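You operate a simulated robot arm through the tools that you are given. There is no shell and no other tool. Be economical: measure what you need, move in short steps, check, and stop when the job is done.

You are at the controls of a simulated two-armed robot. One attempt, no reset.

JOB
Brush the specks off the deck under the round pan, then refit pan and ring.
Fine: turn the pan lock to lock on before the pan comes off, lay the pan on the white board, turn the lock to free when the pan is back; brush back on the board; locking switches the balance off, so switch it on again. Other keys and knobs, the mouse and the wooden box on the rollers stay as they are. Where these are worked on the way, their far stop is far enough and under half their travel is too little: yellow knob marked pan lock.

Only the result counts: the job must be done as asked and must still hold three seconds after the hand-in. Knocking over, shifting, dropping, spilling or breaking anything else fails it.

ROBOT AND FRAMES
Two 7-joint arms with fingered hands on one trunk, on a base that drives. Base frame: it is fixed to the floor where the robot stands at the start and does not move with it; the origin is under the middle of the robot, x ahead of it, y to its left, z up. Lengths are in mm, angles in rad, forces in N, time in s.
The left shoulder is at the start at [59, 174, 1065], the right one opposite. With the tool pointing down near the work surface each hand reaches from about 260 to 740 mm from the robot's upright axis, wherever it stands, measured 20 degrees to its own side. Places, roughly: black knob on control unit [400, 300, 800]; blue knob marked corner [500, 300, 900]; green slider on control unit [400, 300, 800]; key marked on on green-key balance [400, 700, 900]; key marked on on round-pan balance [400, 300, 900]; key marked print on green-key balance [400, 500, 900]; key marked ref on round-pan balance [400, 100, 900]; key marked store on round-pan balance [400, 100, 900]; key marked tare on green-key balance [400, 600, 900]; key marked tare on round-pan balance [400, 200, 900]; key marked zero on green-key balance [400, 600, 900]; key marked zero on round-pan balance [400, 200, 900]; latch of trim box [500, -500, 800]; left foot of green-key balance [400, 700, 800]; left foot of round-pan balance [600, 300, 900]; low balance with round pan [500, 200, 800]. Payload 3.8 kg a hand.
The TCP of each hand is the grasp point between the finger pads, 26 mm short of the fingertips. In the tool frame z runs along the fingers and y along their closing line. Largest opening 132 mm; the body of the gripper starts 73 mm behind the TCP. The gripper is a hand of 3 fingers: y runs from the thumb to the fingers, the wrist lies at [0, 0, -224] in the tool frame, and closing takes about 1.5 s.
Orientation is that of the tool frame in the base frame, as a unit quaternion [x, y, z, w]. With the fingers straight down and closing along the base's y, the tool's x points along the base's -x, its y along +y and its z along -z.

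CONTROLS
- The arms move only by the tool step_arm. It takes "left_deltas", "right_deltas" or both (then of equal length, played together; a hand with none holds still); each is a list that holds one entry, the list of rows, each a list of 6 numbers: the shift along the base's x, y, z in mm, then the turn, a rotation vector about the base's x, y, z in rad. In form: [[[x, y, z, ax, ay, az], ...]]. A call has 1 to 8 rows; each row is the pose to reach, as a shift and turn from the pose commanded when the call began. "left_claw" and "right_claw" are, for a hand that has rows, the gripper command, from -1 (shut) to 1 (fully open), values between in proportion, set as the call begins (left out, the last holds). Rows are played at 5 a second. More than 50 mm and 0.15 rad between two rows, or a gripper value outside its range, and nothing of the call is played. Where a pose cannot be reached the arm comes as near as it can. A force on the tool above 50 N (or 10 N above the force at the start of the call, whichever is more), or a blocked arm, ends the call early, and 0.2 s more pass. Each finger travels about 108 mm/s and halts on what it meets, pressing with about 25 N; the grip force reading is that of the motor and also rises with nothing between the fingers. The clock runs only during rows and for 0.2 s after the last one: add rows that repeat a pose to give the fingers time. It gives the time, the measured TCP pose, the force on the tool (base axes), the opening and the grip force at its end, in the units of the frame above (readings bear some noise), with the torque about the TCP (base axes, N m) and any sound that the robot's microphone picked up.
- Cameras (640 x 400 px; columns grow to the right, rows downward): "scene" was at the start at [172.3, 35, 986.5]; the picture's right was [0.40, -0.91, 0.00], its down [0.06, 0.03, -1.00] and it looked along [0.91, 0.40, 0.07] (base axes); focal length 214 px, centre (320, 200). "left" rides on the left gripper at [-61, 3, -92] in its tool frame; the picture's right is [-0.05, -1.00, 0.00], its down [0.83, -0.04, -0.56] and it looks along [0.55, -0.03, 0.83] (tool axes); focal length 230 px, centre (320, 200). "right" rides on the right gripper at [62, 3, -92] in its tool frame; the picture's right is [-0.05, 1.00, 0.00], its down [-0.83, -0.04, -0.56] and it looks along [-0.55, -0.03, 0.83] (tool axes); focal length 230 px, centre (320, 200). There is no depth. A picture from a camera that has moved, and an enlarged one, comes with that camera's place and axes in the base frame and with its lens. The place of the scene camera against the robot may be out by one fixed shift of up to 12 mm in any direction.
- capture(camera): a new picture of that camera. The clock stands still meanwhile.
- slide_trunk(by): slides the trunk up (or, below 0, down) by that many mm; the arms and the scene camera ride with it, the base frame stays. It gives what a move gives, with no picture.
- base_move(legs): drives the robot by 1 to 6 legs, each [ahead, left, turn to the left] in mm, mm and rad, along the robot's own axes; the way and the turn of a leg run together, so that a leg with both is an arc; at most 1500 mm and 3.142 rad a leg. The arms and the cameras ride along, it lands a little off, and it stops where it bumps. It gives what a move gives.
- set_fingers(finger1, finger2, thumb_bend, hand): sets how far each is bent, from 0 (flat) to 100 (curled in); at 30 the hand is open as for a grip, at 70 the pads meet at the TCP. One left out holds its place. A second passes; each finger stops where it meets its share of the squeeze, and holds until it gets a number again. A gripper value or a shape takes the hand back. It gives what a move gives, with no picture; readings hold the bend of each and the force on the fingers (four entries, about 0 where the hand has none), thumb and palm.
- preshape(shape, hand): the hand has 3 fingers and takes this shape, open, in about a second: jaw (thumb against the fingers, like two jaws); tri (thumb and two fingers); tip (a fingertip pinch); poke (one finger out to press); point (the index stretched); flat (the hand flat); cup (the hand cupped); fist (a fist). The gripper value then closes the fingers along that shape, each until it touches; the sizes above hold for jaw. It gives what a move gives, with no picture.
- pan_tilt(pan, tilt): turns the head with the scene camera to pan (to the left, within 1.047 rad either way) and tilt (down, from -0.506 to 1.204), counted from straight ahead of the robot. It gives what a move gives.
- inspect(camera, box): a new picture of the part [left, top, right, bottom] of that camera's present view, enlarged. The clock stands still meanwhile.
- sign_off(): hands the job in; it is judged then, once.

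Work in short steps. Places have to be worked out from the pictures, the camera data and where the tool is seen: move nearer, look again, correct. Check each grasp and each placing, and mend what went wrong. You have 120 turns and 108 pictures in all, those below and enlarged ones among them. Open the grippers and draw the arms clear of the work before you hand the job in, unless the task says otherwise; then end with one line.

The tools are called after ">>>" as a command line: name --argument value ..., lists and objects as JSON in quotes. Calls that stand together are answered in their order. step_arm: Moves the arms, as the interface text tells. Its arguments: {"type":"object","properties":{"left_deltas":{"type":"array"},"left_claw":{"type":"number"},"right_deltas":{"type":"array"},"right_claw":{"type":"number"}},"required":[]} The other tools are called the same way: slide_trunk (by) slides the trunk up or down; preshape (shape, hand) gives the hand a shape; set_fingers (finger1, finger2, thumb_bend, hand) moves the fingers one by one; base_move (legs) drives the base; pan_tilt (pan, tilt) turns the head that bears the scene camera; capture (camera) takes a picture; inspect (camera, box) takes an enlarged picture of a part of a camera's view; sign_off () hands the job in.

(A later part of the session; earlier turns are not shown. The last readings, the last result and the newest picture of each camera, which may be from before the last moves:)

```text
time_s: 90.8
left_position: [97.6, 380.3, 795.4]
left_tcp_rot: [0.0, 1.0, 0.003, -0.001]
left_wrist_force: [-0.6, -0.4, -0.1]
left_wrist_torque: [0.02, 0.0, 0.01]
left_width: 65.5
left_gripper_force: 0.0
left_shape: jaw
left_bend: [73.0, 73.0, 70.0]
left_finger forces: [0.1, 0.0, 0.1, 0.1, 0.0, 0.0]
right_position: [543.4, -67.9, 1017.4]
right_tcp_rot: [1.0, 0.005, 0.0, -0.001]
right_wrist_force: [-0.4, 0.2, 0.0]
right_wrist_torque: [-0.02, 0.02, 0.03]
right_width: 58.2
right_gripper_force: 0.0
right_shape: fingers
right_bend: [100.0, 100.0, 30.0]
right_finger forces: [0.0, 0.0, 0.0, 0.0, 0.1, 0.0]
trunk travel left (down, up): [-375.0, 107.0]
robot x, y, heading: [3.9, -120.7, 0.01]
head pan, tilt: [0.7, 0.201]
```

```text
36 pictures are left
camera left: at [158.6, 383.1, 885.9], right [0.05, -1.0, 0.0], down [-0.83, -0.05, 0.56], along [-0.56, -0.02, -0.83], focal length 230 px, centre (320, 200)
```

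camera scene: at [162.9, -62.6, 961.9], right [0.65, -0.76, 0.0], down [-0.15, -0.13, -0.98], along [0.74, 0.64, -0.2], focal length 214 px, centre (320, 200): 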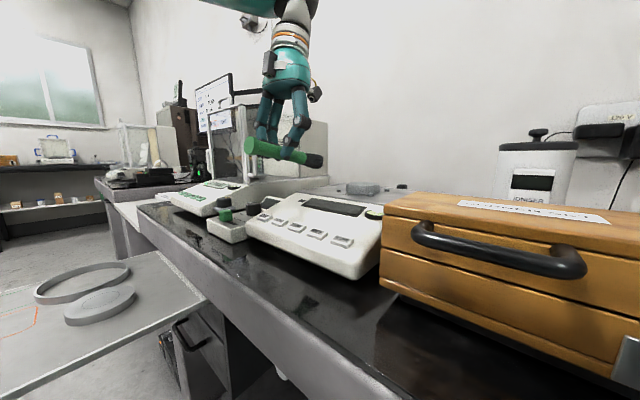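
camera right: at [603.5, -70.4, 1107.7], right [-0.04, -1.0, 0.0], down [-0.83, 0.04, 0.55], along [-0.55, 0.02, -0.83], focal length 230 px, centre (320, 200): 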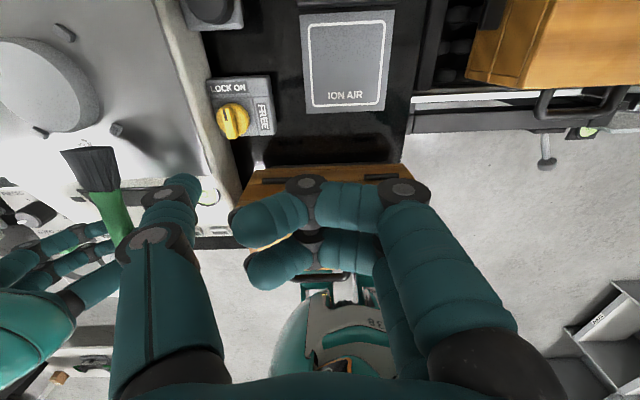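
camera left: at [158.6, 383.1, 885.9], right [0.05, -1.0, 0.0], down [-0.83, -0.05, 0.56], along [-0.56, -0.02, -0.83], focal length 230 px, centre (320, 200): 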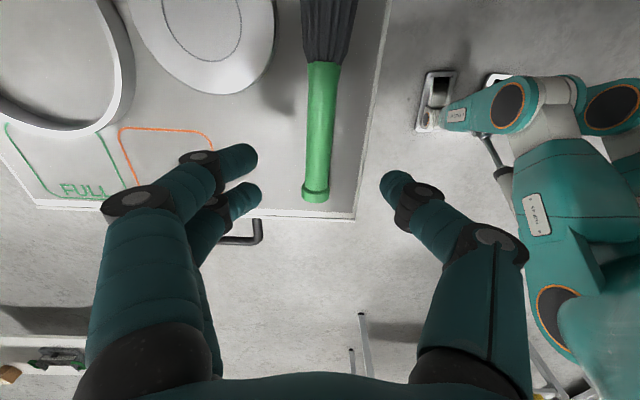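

Brush lies in its place. Next: fetch the pan, turning to yaw -90° above it at ≈[169,452].

>>> step_arm --left_deltas '[[[10, 10, 5, 0, 0, -0.14], [20, 20, 10, 0, 0, -0.28], [30, 30, 10, 0, 0, -0.42], [40, 40, 10, 0, 0, -0.56], [50, 50, 10, 0, 0, -0.7], [60, 60, 10, 0, 0, -0.84], [68, 68, 10, 0, 0, -0.98], [72, 72, 10, 0, 0, -1.12]]]' --left_claw 0.65

>>> step_arm --left_deltas '[[[0, 0, 0, 0, 0, -0.14], [0, 0, 0, 0, 0, -0.28], [0, 0, 0, 0, 0, -0.42], [0, 0, 0, 0, 0, -0.45]]]'

>>> capture --camera "left"

```text
time_s: 92.6
left_position: [170.2, 453.1, 803.5]
left_tcp_rot: [0.532, 0.847, 0.002, 0.0]
left_wrist_force: [0.0, 0.6, 0.2]
left_wrist_torque: [0.0, 0.01, 0.0]
left_width: 108.8
left_gripper_force: 0.0
left_shape: jaw
left_bend: [57.0, 57.0, 53.0]
left_finger forces: [0.0, 0.0, 0.1, 0.0, 0.1, 0.0]
right_position: [542.3, -68.9, 1018.1]
right_tcp_rot: [1.0, 0.005, 0.001, 0.0]
right_wrist_force: [0.4, 0.1, 0.6]
right_wrist_torque: [0.0, 0.04, -0.02]
right_width: 58.1
right_gripper_force: 0.0
right_shape: fingers
right_bend: [100.0, 100.0, 30.0]
right_finger forces: [0.0, 0.0, 0.1, 0.1, 0.0, 0.0]
trunk travel left (down, up): [-375.0, 107.0]
robot x, y, heading: [0.2, -119.0, 0.009]
head pan, tilt: [0.7, 0.201]
```

```text
time_s: 93.6
left_position: [184.7, 397.1, 805.3]
left_tcp_rot: [0.701, 0.713, 0.002, 0.001]
left_wrist_force: [-0.3, -0.7, 0.2]
left_wrist_torque: [0.02, 0.01, 0.01]
left_width: 108.5
left_gripper_force: 0.0
left_shape: jaw
left_bend: [57.0, 57.0, 53.0]
left_finger forces: [0.0, 0.0, 0.1, 0.1, 0.0, 0.0]
left hand out of reach, approached as far as the arm can: row 2, 3, 4
right_position: [542.4, -67.4, 1017.3]
right_tcp_rot: [1.0, 0.006, 0.001, 0.001]
right_wrist_force: [-1.7, 0.1, -0.4]
right_wrist_torque: [0.01, 0.01, -0.01]
right_width: 57.8
right_gripper_force: 0.0
right_shape: fingers
right_bend: [100.0, 100.0, 30.0]
right_finger forces: [0.0, 0.0, 0.0, 0.0, 0.0, 0.0]
trunk travel left (down, up): [-375.0, 107.0]
robot x, y, heading: [-0.2, -128.0, 0.01]
head pan, tilt: [0.7, 0.201]
```

```text
35 pictures are left
camera left: at [188.1, 335.0, 896.2], right [-1.0, -0.07, 0.0], down [-0.06, 0.83, 0.56], along [-0.03, 0.56, -0.83], focal length 230 px, centre (320, 200)
```

left: 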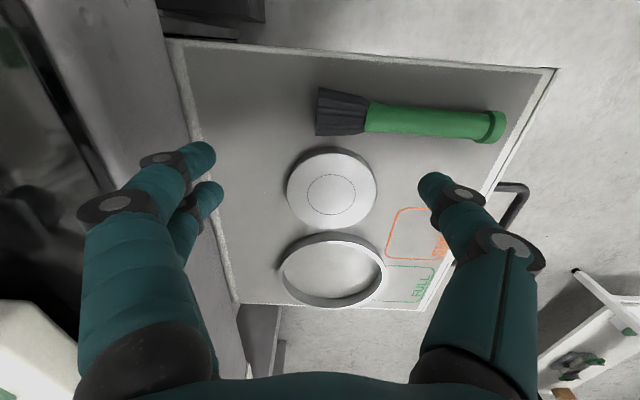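

Reach again; drive the base back left 110 mm, then centre over the pan.

>>> base_move --legs '[[0, 110, 0]]'

>>> step_arm --left_deltas '[[[-5, -20, 0, 0, 0, 0], [-10, -40, -5, 0, 0, 0], [-14, -57, -10, 0, 0, 0], [-14, -57, -10, 0, 0, 0]]]'

>>> capture --camera "left"

```text
time_s: 95.2
left_position: [183.7, 507.4, 804.4]
left_tcp_rot: [0.7, 0.714, 0.002, 0.001]
left_wrist_force: [-0.2, -0.1, -0.7]
left_wrist_torque: [-0.01, 0.01, 0.01]
left_width: 108.8
left_gripper_force: 0.1
left_shape: jaw
left_bend: [57.0, 57.0, 53.0]
left_finger forces: [0.1, 0.0, 0.0, 0.1, 0.0, 0.1]
right_position: [541.8, 42.6, 1016.3]
right_tcp_rot: [1.0, 0.005, 0.0, 0.0]
right_wrist_force: [0.4, 1.0, -0.1]
right_wrist_torque: [-0.07, 0.0, 0.0]
right_width: 57.9
right_gripper_force: 0.1
right_shape: fingers
right_bend: [100.0, 100.0, 30.0]
right_finger forces: [0.1, 0.1, 0.0, 0.1, 0.0, 0.0]
trunk travel left (down, up): [-375.0, 107.0]
robot x, y, heading: [-0.3, -12.9, 0.006]
head pan, tilt: [0.7, 0.201]
```

```text
time_s: 96.2
left_position: [169.2, 450.1, 795.9]
left_tcp_rot: [0.701, 0.713, 0.002, 0.001]
left_wrist_force: [0.0, -0.5, 0.5]
left_wrist_torque: [0.03, 0.02, -0.02]
left_width: 108.8
left_gripper_force: 0.1
left_shape: jaw
left_bend: [57.0, 57.0, 53.0]
left_finger forces: [0.0, 0.0, 0.0, 0.0, 0.1, 0.0]
right_position: [541.3, 43.3, 1016.8]
right_tcp_rot: [1.0, 0.004, 0.0, 0.0]
right_wrist_force: [0.0, -0.5, 0.4]
right_wrist_torque: [0.01, 0.0, -0.02]
right_width: 58.0
right_gripper_force: 0.0
right_shape: fingers
right_bend: [100.0, 100.0, 30.0]
right_finger forces: [0.0, 0.0, 0.1, 0.0, 0.0, 0.0]
trunk travel left (down, up): [-375.0, 107.0]
robot x, y, heading: [0.1, -14.3, 0.004]
head pan, tilt: [0.7, 0.201]
```

```text
34 pictures are left
camera left: at [173.1, 387.8, 886.8], right [-1.0, -0.07, 0.0], down [-0.06, 0.83, 0.56], along [-0.03, 0.56, -0.83], focal length 230 px, centre (320, 200)
```

left: 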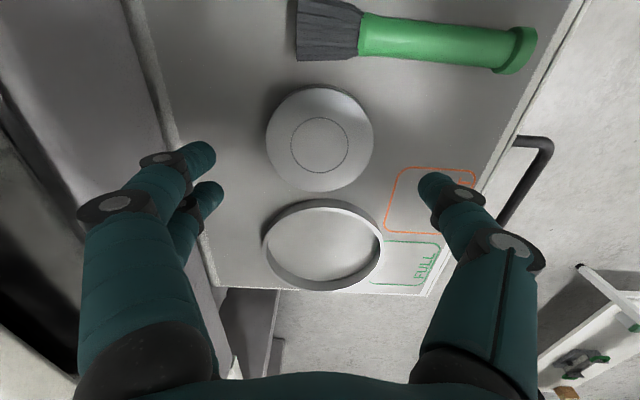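

Pan at ≈[171,454]. Descend around it to TCP z≈718.

>>> step_arm --left_deltas '[[[1, 2, -30, 0, 0, 0], [1, 4, -55, 0, 0, 0], [1, 4, -70, 0, 0, 0], [1, 4, -77, 0, 0, 0]]]'

>>> capture --camera "left"

```text
time_s: 97.2
left_position: [170.7, 454.1, 718.6]
left_tcp_rot: [0.701, 0.713, 0.003, 0.001]
left_wrist_force: [-0.3, -0.5, 0.6]
left_wrist_torque: [0.0, 0.0, 0.0]
left_width: 108.7
left_gripper_force: 0.0
left_shape: jaw
left_bend: [57.0, 57.0, 53.0]
left_finger forces: [0.0, 0.0, 0.1, 0.1, 0.0, 0.0]
right_position: [541.6, 42.9, 1017.7]
right_tcp_rot: [1.0, 0.005, 0.0, 0.0]
right_wrist_force: [0.5, -0.3, 0.6]
right_wrist_torque: [0.01, 0.01, -0.02]
right_width: 58.0
right_gripper_force: 0.0
right_shape: fingers
right_bend: [100.0, 100.0, 30.0]
right_finger forces: [0.1, 0.0, 0.1, 0.0, 0.1, 0.0]
trunk travel left (down, up): [-375.0, 107.0]
robot x, y, heading: [-0.6, -15.2, 0.012]
head pan, tilt: [0.7, 0.201]
```

```text
33 pictures are left
camera left: at [173.9, 392.1, 810.0], right [-1.0, -0.07, 0.0], down [-0.06, 0.83, 0.56], along [-0.03, 0.56, -0.83], focal length 230 px, centre (320, 200)
```

left: 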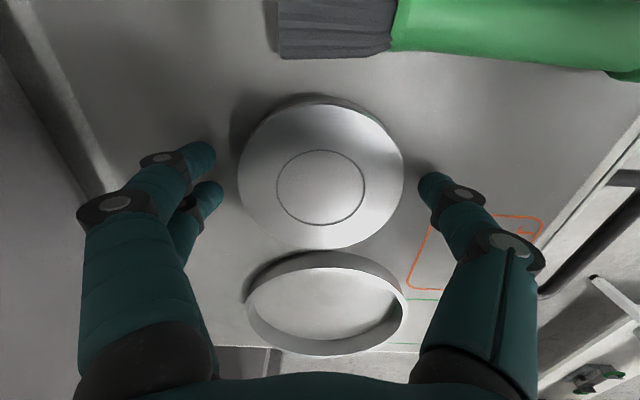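

Pan appears in the same relative place as in the first grasp. Close and lift.

>>> step_arm --left_deltas '[[[0, 0, 0, 0, 0, 0], [0, 0, 0, 0, 0, 0], [0, 0, 0, 0, 0, 0], [0, 0, 0, 0, 0, 0], [0, 0, 5, 0, 0, 0], [0, 0, 30, 0, 0, 0], [0, 0, 65, 0, 0, 0]]]' --left_claw -1

>>> capture --camera "left"

```text
time_s: 98.8
left_position: [169.1, 454.5, 784.9]
left_tcp_rot: [0.701, 0.713, 0.001, 0.001]
left_wrist_force: [0.6, 0.2, -1.0]
left_wrist_torque: [0.01, -0.02, -0.02]
left_width: 82.6
left_gripper_force: 25.2
left_shape: jaw
left_bend: [71.0, 71.0, 69.0]
left_finger forces: [11.2, 11.2, 0.0, 0.0, 22.1, 0.0]
right_position: [541.9, 41.6, 1018.5]
right_tcp_rot: [1.0, 0.006, 0.0, 0.0]
right_wrist_force: [0.0, -0.6, -0.3]
right_wrist_torque: [0.02, 0.0, -0.01]
right_width: 58.0
right_gripper_force: 0.1
right_shape: fingers
right_bend: [100.0, 100.0, 30.0]
right_finger forces: [0.0, 0.0, 0.0, 0.1, 0.1, 0.0]
trunk travel left (down, up): [-375.0, 107.0]
robot x, y, heading: [-2.6, -15.4, 0.011]
head pan, tilt: [0.7, 0.201]
```

```text
32 pictures are left
camera left: at [172.6, 392.6, 876.8], right [-1.0, -0.07, 0.0], down [-0.06, 0.83, 0.56], along [-0.04, 0.56, -0.83], focal length 230 px, centre (320, 200)
```

left: 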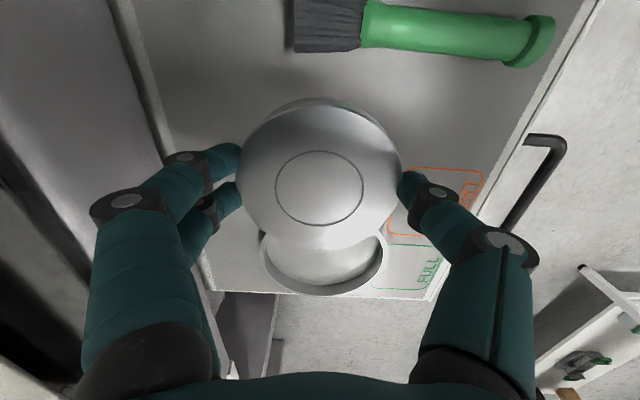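

Pan in hand within ~1.5 mm of the first grasp. I retrace the path: up, forward and back to yaw 0.

>>> step_arm --left_deltas '[[[0, 0, 40, 0, 0, 0.1], [0, 0, 80, 0, 0, 0.2], [5, -3, 120, 0, 0, 0.34], [20, -15, 135, 0, 0, 0.48], [40, -30, 150, 0, 0, 0.62], [60, -46, 165, 0, 0, 0.76], [80, -62, 180, 0, 0, 0.9], [100, -78, 195, 0, 0, 1.04]]]'

>>> step_arm --left_deltas '[[[20, -16, 10, 0, 0, 0.14], [36, -30, 20, 0, 0, 0.28], [50, -42, 25, 0, 0, 0.42], [54, -46, 25, 0, 0, 0.513], [54, -46, 25, 0, 0, 0.513]]]'

>>> base_move --legs '[[0, -147, 0]]'

```text
time_s: 100.6
left_position: [273.6, 378.0, 977.6]
left_tcp_rot: [0.254, 0.967, 0.002, -0.002]
left_wrist_force: [0.4, -0.3, -1.2]
left_wrist_torque: [-0.05, 0.01, 0.04]
left_width: 82.5
left_gripper_force: 25.1
left_shape: jaw
left_bend: [71.0, 71.0, 69.0]
left_finger forces: [11.1, 11.1, 0.1, 0.1, 22.0, 0.0]
right_position: [541.4, 42.3, 1017.0]
right_tcp_rot: [1.0, 0.006, 0.0, 0.001]
right_wrist_force: [-1.2, -0.3, -0.5]
right_wrist_torque: [-0.05, 0.01, 0.0]
right_width: 58.1
right_gripper_force: 0.1
right_shape: fingers
right_bend: [100.0, 100.0, 30.0]
right_finger forces: [0.0, 0.0, 0.1, 0.0, 0.0, 0.0]
trunk travel left (down, up): [-375.0, 107.0]
robot x, y, heading: [-4.5, -13.3, 0.017]
head pan, tilt: [0.7, 0.201]
```

```text
time_s: 101.8
left_position: [323.8, 329.8, 1003.6]
left_tcp_rot: [-0.001, 1.0, 0.001, -0.001]
left_wrist_force: [0.1, 0.5, -1.3]
left_wrist_torque: [-0.01, 0.0, 0.04]
left_width: 82.4
left_gripper_force: 25.7
left_shape: jaw
left_bend: [71.0, 71.0, 69.0]
left_finger forces: [11.2, 11.2, 0.1, 0.0, 22.0, 0.0]
right_position: [541.1, 42.4, 1017.4]
right_tcp_rot: [1.0, 0.005, 0.0, -0.001]
right_wrist_force: [-0.1, -0.2, 0.9]
right_wrist_torque: [0.03, 0.02, -0.02]
right_width: 58.2
right_gripper_force: 0.1
right_shape: fingers
right_bend: [100.0, 100.0, 30.0]
right_finger forces: [0.1, 0.0, 0.1, 0.0, 0.0, 0.0]
trunk travel left (down, up): [-375.0, 107.0]
robot x, y, heading: [-1.4, -10.7, 0.011]
head pan, tilt: [0.7, 0.201]
```

```text
time_s: 103.8
left_position: [323.9, 183.8, 1004.2]
left_tcp_rot: [-0.002, 1.0, 0.003, 0.0]
left_wrist_force: [-0.2, -0.4, -1.3]
left_wrist_torque: [0.01, 0.02, -0.01]
left_width: 82.3
left_gripper_force: 25.2
left_shape: jaw
left_bend: [71.0, 71.0, 69.0]
left_finger forces: [11.1, 11.2, 0.1, 0.0, 22.0, 0.0]
right_position: [542.4, -103.5, 1016.7]
right_tcp_rot: [1.0, 0.008, 0.0, 0.0]
right_wrist_force: [0.0, 0.0, 0.1]
right_wrist_torque: [0.0, -0.03, 0.01]
right_width: 57.9
right_gripper_force: 0.1
right_shape: fingers
right_bend: [100.0, 100.0, 30.0]
right_finger forces: [0.0, 0.0, 0.1, 0.0, 0.1, 0.1]
trunk travel left (down, up): [-375.0, 107.0]
robot x, y, heading: [-0.7, -161.3, 0.013]
head pan, tilt: [0.7, 0.201]
```

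Now forward over the hub to [583.5,170,~975].

>>> step_arm --left_deltas '[[[45, -3, 0, 0, 0, 0], [90, -6, 0, 0, 0, 0], [135, -9, 0, 0, 0, 0], [175, -11, -2, 0, 0, 0], [210, -13, -8, 0, 0, 0], [240, -14, -15, 0, 0, 0], [260, -14, -25, 0, 0, 0], [260, -14, -40, 0, 0, 0]]]'

>>> capture --camera "left"

>>> capture --camera "right"

```text
time_s: 105.6
left_position: [580.1, 170.9, 975.6]
left_tcp_rot: [-0.003, 1.0, 0.003, -0.001]
left_wrist_force: [0.3, 0.1, -1.0]
left_wrist_torque: [-0.02, -0.01, -0.01]
left_width: 82.5
left_gripper_force: 25.2
left_shape: jaw
left_bend: [71.0, 71.0, 69.0]
left_finger forces: [11.4, 11.4, 0.1, 0.0, 22.3, 0.0]
left hand out of reach, approached as far as the arm can: row 7, 8
right_position: [542.8, -102.6, 1017.6]
right_tcp_rot: [1.0, 0.009, 0.0, 0.0]
right_wrist_force: [-0.7, 1.2, -0.2]
right_wrist_torque: [0.02, -0.01, 0.02]
right_width: 57.7
right_gripper_force: 0.0
right_shape: fingers
right_bend: [100.0, 100.0, 30.0]
right_finger forces: [0.0, 0.0, 0.0, 0.0, 0.1, 0.1]
trunk travel left (down, up): [-375.0, 107.0]
robot x, y, heading: [2.1, -160.4, 0.017]
head pan, tilt: [0.7, 0.201]
```

```text
31 pictures are left
camera left: at [640.0, 174.9, 1065.7], right [0.06, -1.0, 0.0], down [-0.83, -0.05, 0.56], along [-0.56, -0.03, -0.83], focal length 230 px, centre (320, 200)
```

left: 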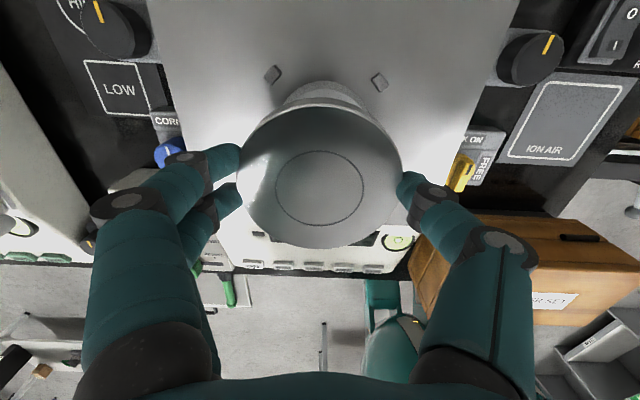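

```text
30 pictures are left
camera right: at [604.4, -105.5, 1107.5], right [-0.04, -1.0, 0.0], down [-0.83, 0.03, 0.55], along [-0.55, 0.02, -0.83], focal length 230 px, centre (320, 200)
```

right: 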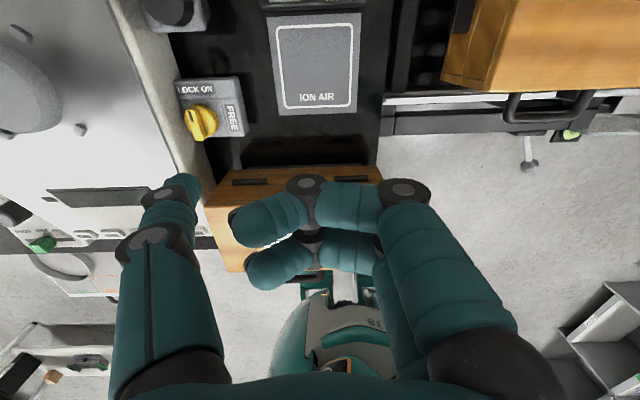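

3.5 mm short in x at this height; I lower toward 935 while moving the remaining distance.

>>> step_arm --left_deltas '[[[0, -1, -15, 0, 0, 0], [1, -1, -30, 0, 0, 0], [3.5, -1, -40, 0, 0, 0], [3.5, -1, -40, 0, 0, 0]]]'

>>> capture --camera "left"

```text
time_s: 106.6
left_position: [581.9, 174.7, 935.5]
left_tcp_rot: [-0.003, 1.0, 0.002, 0.0]
left_wrist_force: [-0.7, -0.7, -1.5]
left_wrist_torque: [0.0, -0.06, 0.03]
left_width: 82.5
left_gripper_force: 24.7
left_shape: jaw
left_bend: [71.0, 71.0, 69.0]
left_finger forces: [11.4, 11.3, 0.0, 0.0, 22.3, 0.1]
right_position: [542.5, -103.6, 1014.8]
right_tcp_rot: [1.0, 0.009, 0.0, 0.0]
right_wrist_force: [0.2, 0.1, 0.0]
right_wrist_torque: [-0.04, 0.02, 0.0]
right_width: 58.3
right_gripper_force: 0.0
right_shape: fingers
right_bend: [100.0, 100.0, 30.0]
right_finger forces: [0.1, 0.0, 0.1, 0.1, 0.0, 0.1]
trunk travel left (down, up): [-375.0, 107.0]
robot x, y, heading: [-1.5, -159.5, 0.013]
head pan, tilt: [0.7, 0.201]
```

```text
29 pictures are left
camera left: at [642.9, 177.5, 1026.9], right [0.06, -1.0, 0.0], down [-0.83, -0.05, 0.56], along [-0.55, -0.03, -0.83], focal length 230 px, centre (320, 200)
```

left: 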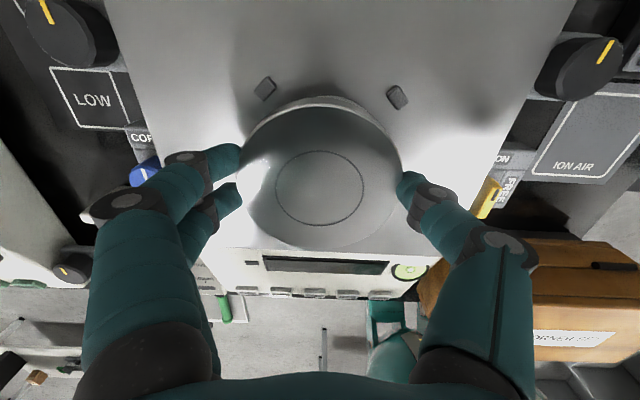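

Peg symmetry shows the pan sits ~6 mm too far +y. Correct in y and x, lower a little, look again.

>>> step_arm --left_deltas '[[[1, -3, -3, 0, 0, 0], [1.5, -5.5, -7, 0, 0, 0], [1.5, -5.5, -7, 0, 0, 0]]]'

>>> capture --camera "left"

```text
time_s: 107.4
left_position: [581.9, 175.9, 932.6]
left_tcp_rot: [-0.002, 1.0, 0.002, -0.001]
left_wrist_force: [0.4, 0.1, -0.8]
left_wrist_torque: [-0.02, -0.03, 0.06]
left_width: 82.6
left_gripper_force: 25.6
left_shape: jaw
left_bend: [71.0, 71.0, 69.0]
left_finger forces: [11.3, 11.3, 0.0, 0.0, 22.3, 0.0]
left hand out of reach, approached as far as the arm can: row 1, 2, 3
right_position: [542.5, -103.5, 1017.5]
right_tcp_rot: [1.0, 0.008, -0.001, 0.0]
right_wrist_force: [-0.1, 0.2, 1.2]
right_wrist_torque: [-0.04, 0.03, -0.01]
right_width: 58.0
right_gripper_force: 0.1
right_shape: fingers
right_bend: [100.0, 100.0, 30.0]
right_finger forces: [0.0, 0.1, 0.1, 0.0, 0.0, 0.0]
trunk travel left (down, up): [-375.0, 107.0]
robot x, y, heading: [-0.6, -165.0, 0.015]
head pan, tilt: [0.7, 0.201]
```

```text
28 pictures are left
camera left: at [642.9, 177.9, 1024.0], right [0.06, -1.0, 0.0], down [-0.83, -0.05, 0.56], along [-0.56, -0.03, -0.83], focal length 230 px, centre (320, 200)
```

left: 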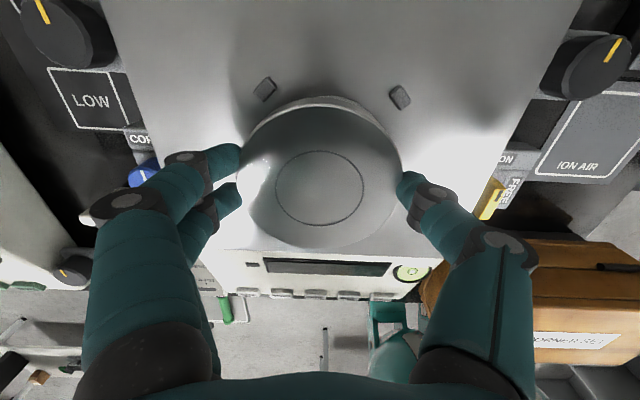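

At the reach limit; raise a bit, shift the base 35 mm right and undo the small heading drift, then re-approach.

>>> step_arm --left_deltas '[[[-2, 0, 15, 0, 0, 0]]]'

>>> base_move --legs '[[5, -35, -0.013]]'

>>> step_arm --left_deltas '[[[0, 10, 0, 0, 0, 0], [0, 20, 0, 0, 0, 0]]]'

```text
time_s: 107.8
left_position: [580.5, 177.2, 947.7]
left_tcp_rot: [-0.002, 1.0, 0.003, -0.001]
left_wrist_force: [0.5, 0.0, -0.7]
left_wrist_torque: [0.01, -0.05, 0.02]
left_width: 82.7
left_gripper_force: 24.6
left_shape: jaw
left_bend: [71.0, 71.0, 69.0]
left_finger forces: [11.4, 11.3, 0.1, 0.0, 22.3, 0.1]
right_position: [543.8, -103.8, 1016.3]
right_tcp_rot: [1.0, 0.008, 0.002, 0.0]
right_wrist_force: [-1.4, -0.1, 0.6]
right_wrist_torque: [0.01, 0.0, -0.02]
right_width: 57.9
right_gripper_force: 0.0
right_shape: fingers
right_bend: [100.0, 100.0, 30.0]
right_finger forces: [0.0, 0.1, 0.1, 0.0, 0.1, 0.0]
trunk travel left (down, up): [-375.0, 107.0]
robot x, y, heading: [-2.3, -159.6, 0.016]
head pan, tilt: [0.7, 0.201]
```

```text
time_s: 108.8
left_position: [591.6, 132.1, 947.1]
left_tcp_rot: [0.005, 1.0, 0.002, -0.001]
left_wrist_force: [0.7, 0.5, -1.4]
left_wrist_torque: [0.02, -0.01, 0.01]
left_width: 82.5
left_gripper_force: 25.1
left_shape: jaw
left_bend: [71.0, 71.0, 69.0]
left_finger forces: [11.3, 11.3, 0.1, 0.1, 22.3, 0.0]
right_position: [548.3, -146.6, 1016.7]
right_tcp_rot: [1.0, 0.001, -0.001, -0.001]
right_wrist_force: [0.4, 0.3, 0.9]
right_wrist_torque: [-0.03, -0.01, -0.01]
right_width: 57.7
right_gripper_force: 0.2
right_shape: fingers
right_bend: [100.0, 100.0, 30.0]
right_finger forces: [0.0, 0.0, 0.0, 0.1, 0.0, 0.0]
trunk travel left (down, up): [-375.0, 107.0]
robot x, y, heading: [5.4, -197.5, 0.001]
head pan, tilt: [0.7, 0.201]
```

```text
time_s: 109.4
left_position: [589.4, 153.0, 947.4]
left_tcp_rot: [0.005, 1.0, 0.002, -0.002]
left_wrist_force: [0.4, 0.2, -0.9]
left_wrist_torque: [0.01, 0.0, 0.0]
left_width: 82.7
left_gripper_force: 24.6
left_shape: jaw
left_bend: [71.0, 71.0, 69.0]
left_finger forces: [11.2, 11.3, 0.1, 0.0, 22.2, 0.0]
right_position: [549.6, -146.1, 1017.7]
right_tcp_rot: [1.0, 0.0, 0.0, 0.001]
right_wrist_force: [-0.8, 0.4, -0.8]
right_wrist_torque: [0.01, -0.01, -0.01]
right_width: 58.1
right_gripper_force: 0.1
right_shape: fingers
right_bend: [100.0, 100.0, 30.0]
right_finger forces: [0.1, 0.1, 0.1, 0.0, 0.0, 0.0]
trunk travel left (down, up): [-375.0, 107.0]
robot x, y, heading: [6.9, -194.4, 0.001]
head pan, tilt: [0.7, 0.201]
```

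Now free to move: go to [583.5,169.5,930] and check peg symmetry.

>>> step_arm --left_deltas '[[[-3, 9, 0, 0, 0, 0], [-6.5, 17, -8, 0, 0, 0], [-6.5, 17, -17, 0, 0, 0], [-6.5, 17, -17, 0, 0, 0]]]'

>>> capture --camera "left"

```text
time_s: 110.4
left_position: [584.7, 171.1, 929.2]
left_tcp_rot: [0.005, 1.0, 0.002, -0.001]
left_wrist_force: [0.4, -0.5, -1.5]
left_wrist_torque: [-0.03, -0.04, 0.02]
left_width: 82.4
left_gripper_force: 25.5
left_shape: jaw
left_bend: [71.0, 71.0, 69.0]
left_finger forces: [11.2, 11.2, 0.1, 0.0, 22.2, 0.0]
right_position: [548.0, -146.5, 1015.9]
right_tcp_rot: [1.0, 0.0, 0.0, 0.0]
right_wrist_force: [-0.2, -0.1, 0.5]
right_wrist_torque: [-0.01, 0.01, -0.01]
right_width: 58.0
right_gripper_force: 0.0
right_shape: fingers
right_bend: [100.0, 100.0, 30.0]
right_finger forces: [0.0, 0.1, 0.0, 0.0, 0.0, 0.1]
trunk travel left (down, up): [-375.0, 107.0]
robot x, y, heading: [8.1, -195.8, -0.001]
head pan, tilt: [0.7, 0.201]
```

```text
27 pictures are left
camera left: at [645.7, 172.7, 1020.5], right [0.04, -1.0, 0.0], down [-0.83, -0.04, 0.56], along [-0.56, -0.02, -0.83], focal length 230 px, centre (320, 200)
```

left: 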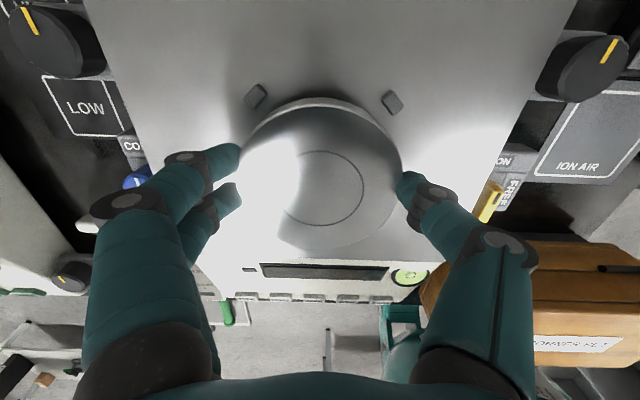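

Nearly symmetric; nudge -1.5 in y and lower gently to seat height 912.

>>> step_arm --left_deltas '[[[-0.5, -1.5, -5, 0, 0, 0], [-0.5, -1.5, -10, 0, 0, 0], [-0.5, -1.5, -13, 0, 0, 0]]]'

>>> capture --camera "left"

```text
time_s: 111.2
left_position: [584.2, 167.6, 918.0]
left_tcp_rot: [0.005, 1.0, 0.002, -0.002]
left_wrist_force: [-0.1, 0.4, -0.3]
left_wrist_torque: [0.03, 0.0, -0.03]
left_width: 82.4
left_gripper_force: 24.9
left_shape: jaw
left_bend: [71.0, 71.0, 69.0]
left_finger forces: [11.3, 11.3, 0.0, 0.0, 22.1, 0.0]
right_position: [548.2, -147.6, 1016.1]
right_tcp_rot: [1.0, 0.0, 0.0, 0.0]
right_wrist_force: [-0.4, 0.3, -0.5]
right_wrist_torque: [0.02, 0.02, -0.01]
right_width: 58.0
right_gripper_force: 0.1
right_shape: fingers
right_bend: [100.0, 100.0, 30.0]
right_finger forces: [0.0, 0.1, 0.0, 0.1, 0.0, 0.1]
trunk travel left (down, up): [-375.0, 107.0]
robot x, y, heading: [2.6, -193.9, -0.005]
head pan, tilt: [0.7, 0.201]
```

```text
26 pictures are left
camera left: at [645.5, 170.1, 1008.6], right [0.04, -1.0, 0.0], down [-0.83, -0.04, 0.56], along [-0.56, -0.02, -0.83], focal length 230 px, centre (320, 200)
```

left: 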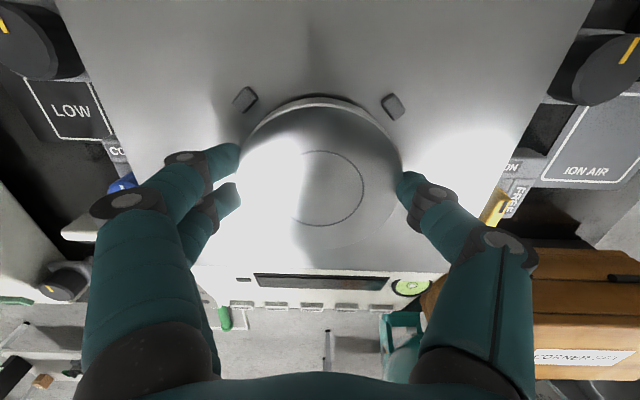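

Well centred. Lower the last ~5 mm watching force.

>>> step_arm --left_deltas '[[[0, 0.7, -2, 0, 0, 0], [0, 0.7, -4, 0, 0, 0], [0, 0.7, -5.5, 0, 0, 0]]]'

```text
time_s: 112.0
left_position: [584.8, 168.2, 914.5]
left_tcp_rot: [0.005, 1.0, 0.001, 0.001]
left_wrist_force: [1.4, 0.6, 13.1]
left_wrist_torque: [-0.09, -0.04, 0.02]
left_width: 81.9
left_gripper_force: 24.8
left_shape: jaw
left_bend: [71.0, 71.0, 69.0]
left_finger forces: [10.8, 10.6, 0.1, 0.1, 22.8, 0.0]
right_position: [548.3, -145.9, 1018.1]
right_tcp_rot: [1.0, 0.001, 0.001, 0.0]
right_wrist_force: [0.5, 0.8, 0.2]
right_wrist_torque: [0.02, -0.04, 0.0]
right_width: 58.3
right_gripper_force: 0.0
right_shape: fingers
right_bend: [100.0, 100.0, 30.0]
right_finger forces: [0.0, 0.0, 0.1, 0.0, 0.1, 0.0]
trunk travel left (down, up): [-375.0, 107.0]
robot x, y, heading: [9.1, -199.5, -0.001]
head pan, tilt: [0.7, 0.201]
```

Contact (13 N) at about seat height. Release to 112 mm and check.

>>> step_arm --left_deltas '[[[0, 0, 0.5, 0, 0, 0], [0, 0, 0.5, 0, 0, 0], [0, 0, 0.5, 0, 0, 0], [0, 0, 0.5, 0, 0, 0]]]' --left_claw 0.75

>>> step_arm --left_deltas '[[[0, 0, 5, 0, 0, 0], [0, 0, 20, 0, 0, 0], [0, 0, 45, 0, 0, 0]]]'

>>> capture --camera "left"

>>> inspect --camera "scene" --box '[260, 120, 440, 240]'

```text
time_s: 113.0
left_position: [584.0, 167.9, 912.8]
left_tcp_rot: [0.005, 1.0, 0.001, -0.002]
left_wrist_force: [-0.4, -0.4, -1.1]
left_wrist_torque: [0.0, -0.02, 0.0]
left_width: 115.3
left_gripper_force: 0.0
left_shape: jaw
left_bend: [51.0, 51.0, 47.0]
left_finger forces: [0.0, 0.0, 0.0, 0.0, 0.0, 0.0]
right_position: [548.7, -146.6, 1016.4]
right_tcp_rot: [1.0, 0.001, 0.0, 0.0]
right_wrist_force: [0.2, -0.4, 0.3]
right_wrist_torque: [-0.03, 0.02, -0.02]
right_width: 58.0
right_gripper_force: 0.2
right_shape: fingers
right_bend: [100.0, 100.0, 30.0]
right_finger forces: [0.0, 0.0, 0.0, 0.0, 0.1, 0.1]
trunk travel left (down, up): [-375.0, 107.0]
robot x, y, heading: [6.2, -196.1, -0.001]
head pan, tilt: [0.7, 0.201]
```

```text
time_s: 113.8
left_position: [583.7, 168.9, 959.0]
left_tcp_rot: [0.006, 1.0, 0.001, 0.0]
left_wrist_force: [-0.6, 0.9, -0.4]
left_wrist_torque: [0.04, 0.01, 0.04]
left_width: 115.1
left_gripper_force: 0.0
left_shape: jaw
left_bend: [51.0, 51.0, 47.0]
left_finger forces: [0.0, 0.1, 0.1, 0.1, 0.0, 0.0]
right_position: [549.0, -145.8, 1016.5]
right_tcp_rot: [1.0, 0.001, 0.002, 0.0]
right_wrist_force: [0.4, 0.0, 0.9]
right_wrist_torque: [-0.04, 0.02, 0.0]
right_width: 58.2
right_gripper_force: 0.0
right_shape: fingers
right_bend: [100.0, 100.0, 30.0]
right_finger forces: [0.0, 0.0, 0.0, 0.0, 0.0, 0.0]
trunk travel left (down, up): [-375.0, 107.0]
robot x, y, heading: [5.2, -194.9, 0.001]
head pan, tilt: [0.7, 0.201]
```

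```text
25 pictures are left
camera left: at [644.9, 170.2, 1049.9], right [0.04, -1.0, 0.0], down [-0.83, -0.04, 0.56], along [-0.56, -0.02, -0.83], focal length 230 px, centre (320, 200)
```

left: 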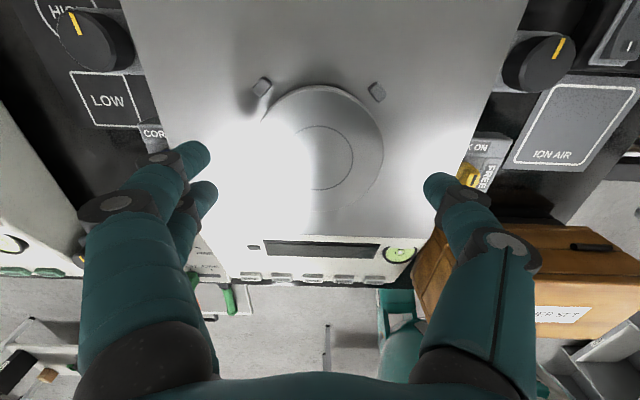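

```text
3.33 times, centred on (350, 180) of scene
camera zoom: at [169.2, -137.4, 962.0], right [0.64, -0.77, 0.0], down [-0.15, -0.13, -0.98], along [0.75, 0.63, -0.2], focal length 715 px, centre (220, 267)
```

zoom: 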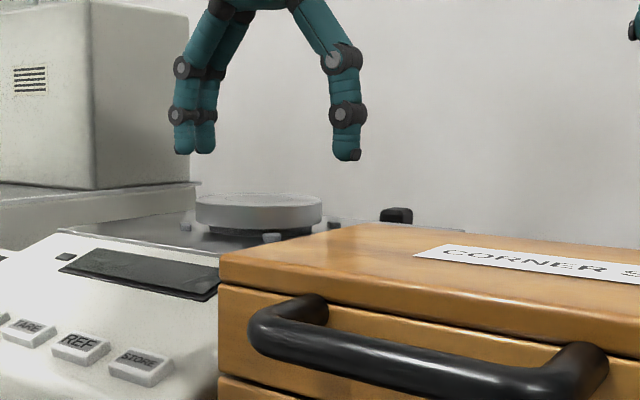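

Pan sits level as before. Before fetching the ring I measure the locating pegs.

>>> inspect --camera "left" --box '[240, 60, 400, 240]'

```text
2.22 times, centred on (320, 150) of left
camera zoom: at [644.9, 170.2, 1049.9], right [0.04, -1.0, 0.0], down [-0.83, -0.04, 0.56], along [-0.56, -0.02, -0.83], focal length 511 px, centre (320, 311)
```

zoom: 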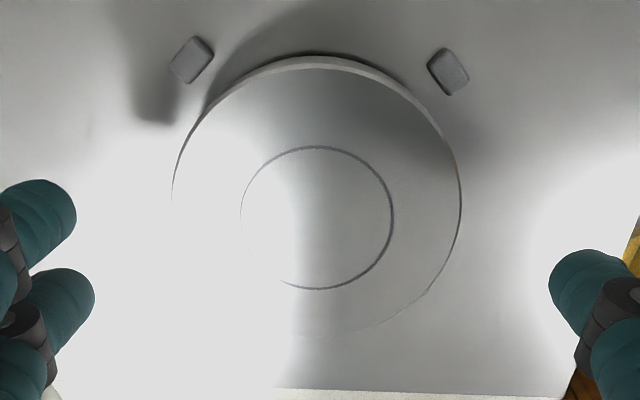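

Pegs centre at [584,169.5], peg outer radius ≈57; ring inner ≈60. Now retract and drive back for the ring.

>>> step_arm --left_deltas '[[[-30, 0, 20, 0, 0, 0], [-70, 0, 40, 0, 0, 0], [-110, 0, 45, 0, 0, 0], [-155, 0, 45, 0, 0, 0], [-200, 0, 45, 0, 0, 0], [-245, 0, 45, 0, 0, 0], [-260, 0, 45, 0, 0, 0]]]' --left_claw 0.0

>>> base_move --legs '[[-5, 195, 0]]'

>>> step_arm --left_deltas '[[[-22, 35, -10, 0, 0, 0], [-44, 70, -25, 0, 0, 0], [-66, 105, -45, 0, 0, 0], [-88, 140, -70, 0, 0, 0], [-110, 175, -95, 0, 0, 0], [-130, 205, -120, 0, 0, 0], [-150, 230, -150, 0, 0, 0], [-168, 250, -185, 0, 0, 0]]]'

>>> capture --camera "left"

```text
time_s: 115.4
left_position: [323.5, 167.7, 1004.4]
left_tcp_rot: [0.005, 1.0, 0.003, -0.001]
left_wrist_force: [-0.4, -0.5, 0.0]
left_wrist_torque: [-0.02, -0.02, 0.03]
left_width: 66.3
left_gripper_force: 0.1
left_shape: jaw
left_bend: [73.0, 73.0, 70.0]
left_finger forces: [0.0, 0.0, 0.1, 0.0, 0.0, 0.1]
right_position: [548.3, -146.7, 1017.0]
right_tcp_rot: [1.0, 0.0, 0.0, 0.0]
right_wrist_force: [-0.3, -0.1, 0.5]
right_wrist_torque: [0.02, -0.02, 0.01]
right_width: 57.8
right_gripper_force: 0.0
right_shape: fingers
right_bend: [100.0, 100.0, 30.0]
right_finger forces: [0.0, 0.1, 0.0, 0.1, 0.1, 0.0]
trunk travel left (down, up): [-375.0, 107.0]
robot x, y, heading: [4.6, -196.7, 0.002]
head pan, tilt: [0.7, 0.201]
```

```text
time_s: 117.7
left_position: [316.8, 362.6, 1002.9]
left_tcp_rot: [0.004, 1.0, 0.002, -0.001]
left_wrist_force: [0.6, -0.5, -0.4]
left_wrist_torque: [-0.01, -0.02, 0.01]
left_width: 66.6
left_gripper_force: 0.1
left_shape: jaw
left_bend: [73.0, 73.0, 70.0]
left_finger forces: [0.1, 0.0, 0.0, 0.0, 0.0, 0.0]
right_position: [542.9, 49.8, 1016.0]
right_tcp_rot: [1.0, 0.003, 0.001, 0.0]
right_wrist_force: [-0.1, 0.4, 0.1]
right_wrist_torque: [-0.02, -0.01, -0.02]
right_width: 58.0
right_gripper_force: 0.0
right_shape: fingers
right_bend: [100.0, 100.0, 30.0]
right_finger forces: [0.1, 0.1, 0.0, 0.0, 0.1, 0.0]
trunk travel left (down, up): [-375.0, 107.0]
robot x, y, heading: [4.2, -2.5, 0.001]
head pan, tilt: [0.7, 0.201]
```

```text
time_s: 119.5
left_position: [146.3, 616.3, 820.5]
left_tcp_rot: [0.004, 1.0, 0.001, -0.001]
left_wrist_force: [-0.2, -0.7, -0.2]
left_wrist_torque: [-0.03, 0.01, 0.0]
left_width: 66.3
left_gripper_force: 0.0
left_shape: jaw
left_bend: [73.0, 73.0, 70.0]
left_finger forces: [0.0, 0.1, 0.0, 0.0, 0.0, 0.1]
right_position: [543.4, 49.3, 1017.3]
right_tcp_rot: [1.0, 0.002, 0.0, 0.0]
right_wrist_force: [-0.2, 1.1, -0.8]
right_wrist_torque: [0.0, 0.01, -0.02]
right_width: 58.2
right_gripper_force: 0.0
right_shape: fingers
right_bend: [100.0, 100.0, 30.0]
right_finger forces: [0.0, 0.0, 0.0, 0.0, 0.0, 0.1]
trunk travel left (down, up): [-375.0, 107.0]
robot x, y, heading: [-1.5, 0.1, 0.007]
head pan, tilt: [0.7, 0.201]
```

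```text
22 pictures are left
camera left: at [207.2, 617.1, 911.7], right [0.04, -1.0, 0.0], down [-0.83, -0.04, 0.56], along [-0.56, -0.02, -0.83], focal length 230 px, centre (320, 200)
```

left: 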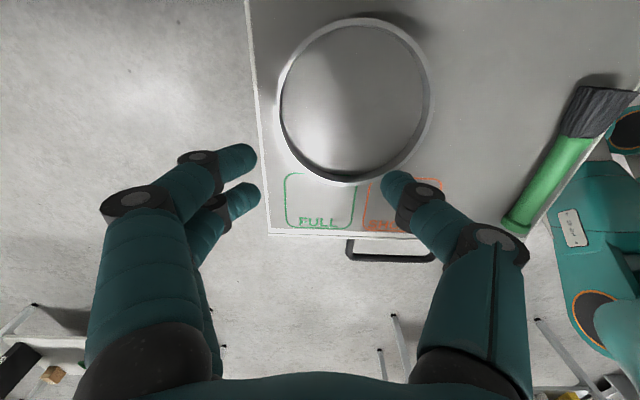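

I zoom on the ring to measure its rim precisely.

>>> inspect --camera "left" --box '[255, 0, 455, 200]'

```text
2.00 times, centred on (355, 100) of left
camera zoom: at [207.2, 617.1, 911.7], right [0.04, -1.0, 0.0], down [-0.83, -0.04, 0.56], along [-0.56, -0.02, -0.83], focal length 460 px, centre (250, 400)
```

zoom: 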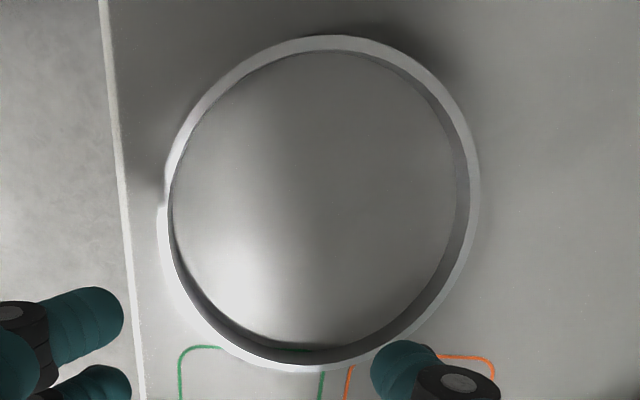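

Ring: centre ≈[157,588.5], outer Ø≈133, wall 5 mm. I'll grip its +y wall (thumb inside): TCP [157,651.5].

>>> step_arm --left_deltas '[[[5, 18, -20, 0, 0, 0], [10, 35, -50, 0, 0, 0], [10, 35, -75, 0, 0, 0]]]' --left_claw -0.2

>>> capture --camera "left"

```text
time_s: 120.3
left_position: [158.2, 650.1, 744.5]
left_tcp_rot: [0.004, 1.0, 0.003, -0.001]
left_wrist_force: [-0.1, -0.5, -0.4]
left_wrist_torque: [-0.01, 0.01, 0.01]
left_width: 53.3
left_gripper_force: 0.1
left_shape: jaw
left_bend: [73.0, 73.0, 70.0]
left_finger forces: [0.0, 0.1, 0.1, 0.0, 0.0, 0.1]
right_position: [543.8, 50.3, 1016.8]
right_tcp_rot: [1.0, 0.003, 0.001, 0.0]
right_wrist_force: [0.6, 0.2, 0.2]
right_wrist_torque: [-0.01, -0.02, 0.0]
right_width: 58.1
right_gripper_force: 0.1
right_shape: fingers
right_bend: [100.0, 100.0, 30.0]
right_finger forces: [0.1, 0.1, 0.0, 0.0, 0.0, 0.0]
trunk travel left (down, up): [-375.0, 107.0]
robot x, y, heading: [3.8, -3.8, 0.0]
head pan, tilt: [0.7, 0.201]
```

```text
20 pictures are left
camera left: at [219.6, 651.9, 836.2], right [0.04, -1.0, 0.0], down [-0.83, -0.04, 0.56], along [-0.56, -0.02, -0.83], focal length 230 px, centre (320, 200)
```

left: 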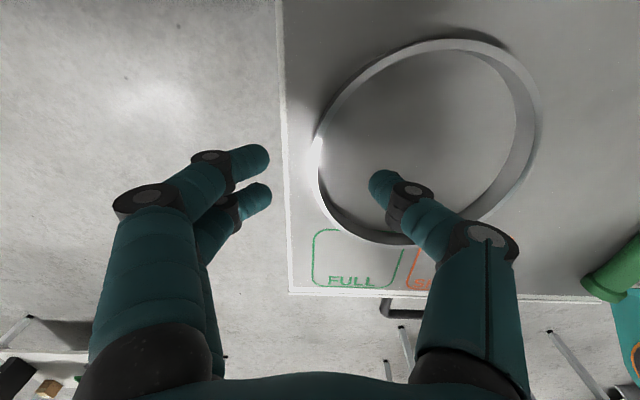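

Wall runs between thumb and fingers. Lower to TCP z≈720 and close.

>>> step_arm --left_deltas '[[[0, 0, -10, 0, 0, 0], [0, 0, -20, 0, 0, 0], [0, 0, -24.5, 0, 0, 0]]]'

>>> step_arm --left_deltas '[[[0, 0, 0, 0, 0, 0], [0, 0, 0, 0, 0, 0], [0, 0, 0, 0, 0, 0], [0, 0, 0, 0, 0, 0], [0, 0, 0, 0, 0, 0]]]' --left_claw -1

>>> capture --camera "left"

```text
time_s: 121.1
left_position: [157.8, 647.5, 720.9]
left_tcp_rot: [0.003, 1.0, 0.002, -0.001]
left_wrist_force: [1.2, 0.8, -0.3]
left_wrist_torque: [-0.02, 0.01, -0.03]
left_width: 53.1
left_gripper_force: 0.0
left_shape: jaw
left_bend: [73.0, 73.0, 70.0]
left_finger forces: [0.0, 0.0, 0.1, 0.1, 0.0, 0.0]
right_position: [542.3, 49.2, 1016.7]
right_tcp_rot: [1.0, 0.003, 0.0, 0.0]
right_wrist_force: [0.1, -0.1, -0.4]
right_wrist_torque: [0.02, -0.04, 0.01]
right_width: 57.8
right_gripper_force: 0.1
right_shape: fingers
right_bend: [100.0, 100.0, 30.0]
right_finger forces: [0.0, 0.1, 0.0, 0.0, 0.0, 0.0]
trunk travel left (down, up): [-375.0, 107.0]
robot x, y, heading: [1.7, -4.5, -0.001]
head pan, tilt: [0.7, 0.201]
```

```text
time_s: 122.3
left_position: [158.7, 649.5, 721.2]
left_tcp_rot: [0.003, 1.0, 0.001, -0.001]
left_wrist_force: [0.8, 0.1, -0.7]
left_wrist_torque: [0.02, 0.0, -0.02]
left_width: 0.0
left_gripper_force: 24.8
left_shape: jaw
left_bend: [69.0, 70.0, 70.0]
left_finger forces: [11.5, 10.9, 0.1, 0.1, 22.1, 0.0]
right_position: [544.3, 49.6, 1016.1]
right_tcp_rot: [1.0, 0.003, 0.001, 0.0]
right_wrist_force: [-0.6, 0.1, -0.3]
right_wrist_torque: [0.04, 0.04, -0.05]
right_width: 57.9
right_gripper_force: 0.0
right_shape: fingers
right_bend: [100.0, 100.0, 30.0]
right_finger forces: [0.0, 0.1, 0.0, 0.0, 0.1, 0.0]
trunk travel left (down, up): [-375.0, 107.0]
robot x, y, heading: [0.2, -1.2, 0.002]
head pan, tilt: [0.7, 0.201]
```

```text
19 pictures are left
camera left: at [219.7, 650.4, 812.7], right [0.04, -1.0, 0.0], down [-0.83, -0.04, 0.56], along [-0.56, -0.02, -0.83], focal length 230 px, centre (320, 200)
```

left: 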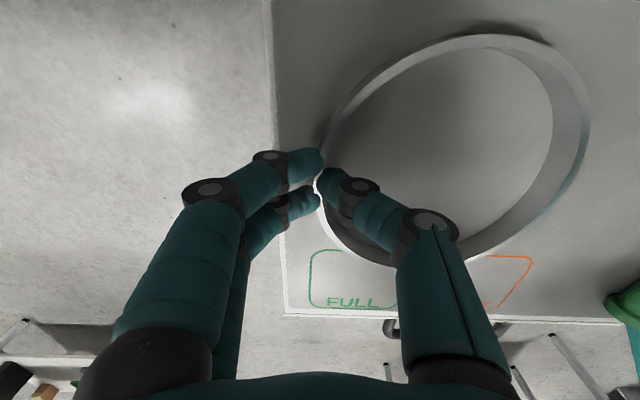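

The wall appears pinched. Lift slightly and check that the ring comes along.

>>> step_arm --left_deltas '[[[0, 0, 5, 0, 0, 0], [0, 0, 15, 0, 0, 0], [0, 0, 30, 0, 0, 0], [0, 0, 50, 0, 0, 0]]]'

>>> capture --camera "left"

```text
time_s: 123.3
left_position: [160.5, 648.2, 769.2]
left_tcp_rot: [0.003, 1.0, 0.003, -0.002]
left_wrist_force: [-0.4, -0.2, -0.6]
left_wrist_torque: [0.05, 0.0, 0.02]
left_width: 0.2
left_gripper_force: 25.0
left_shape: jaw
left_bend: [69.0, 70.0, 70.0]
left_finger forces: [12.0, 10.9, 0.1, 0.1, 22.7, 0.0]
right_position: [543.4, 49.3, 1016.2]
right_tcp_rot: [1.0, 0.003, 0.0, 0.0]
right_wrist_force: [-0.6, -0.4, 0.0]
right_wrist_torque: [-0.01, 0.03, 0.03]
right_width: 57.9
right_gripper_force: 0.0
right_shape: fingers
right_bend: [100.0, 100.0, 30.0]
right_finger forces: [0.0, 0.0, 0.0, 0.1, 0.0, 0.0]
trunk travel left (down, up): [-375.0, 107.0]
robot x, y, heading: [1.3, -2.9, -0.0]
head pan, tilt: [0.7, 0.201]
```

```text
18 pictures are left
camera left: at [220.4, 649.6, 861.8], right [0.04, -1.0, 0.0], down [-0.83, -0.04, 0.56], along [-0.56, -0.02, -0.83], focal length 230 px, centre (320, 200)
```

left: 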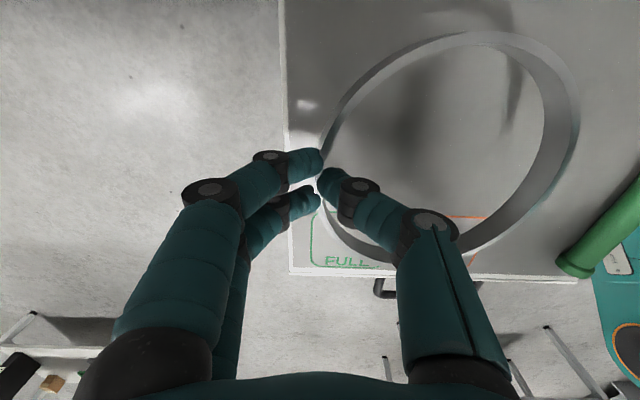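

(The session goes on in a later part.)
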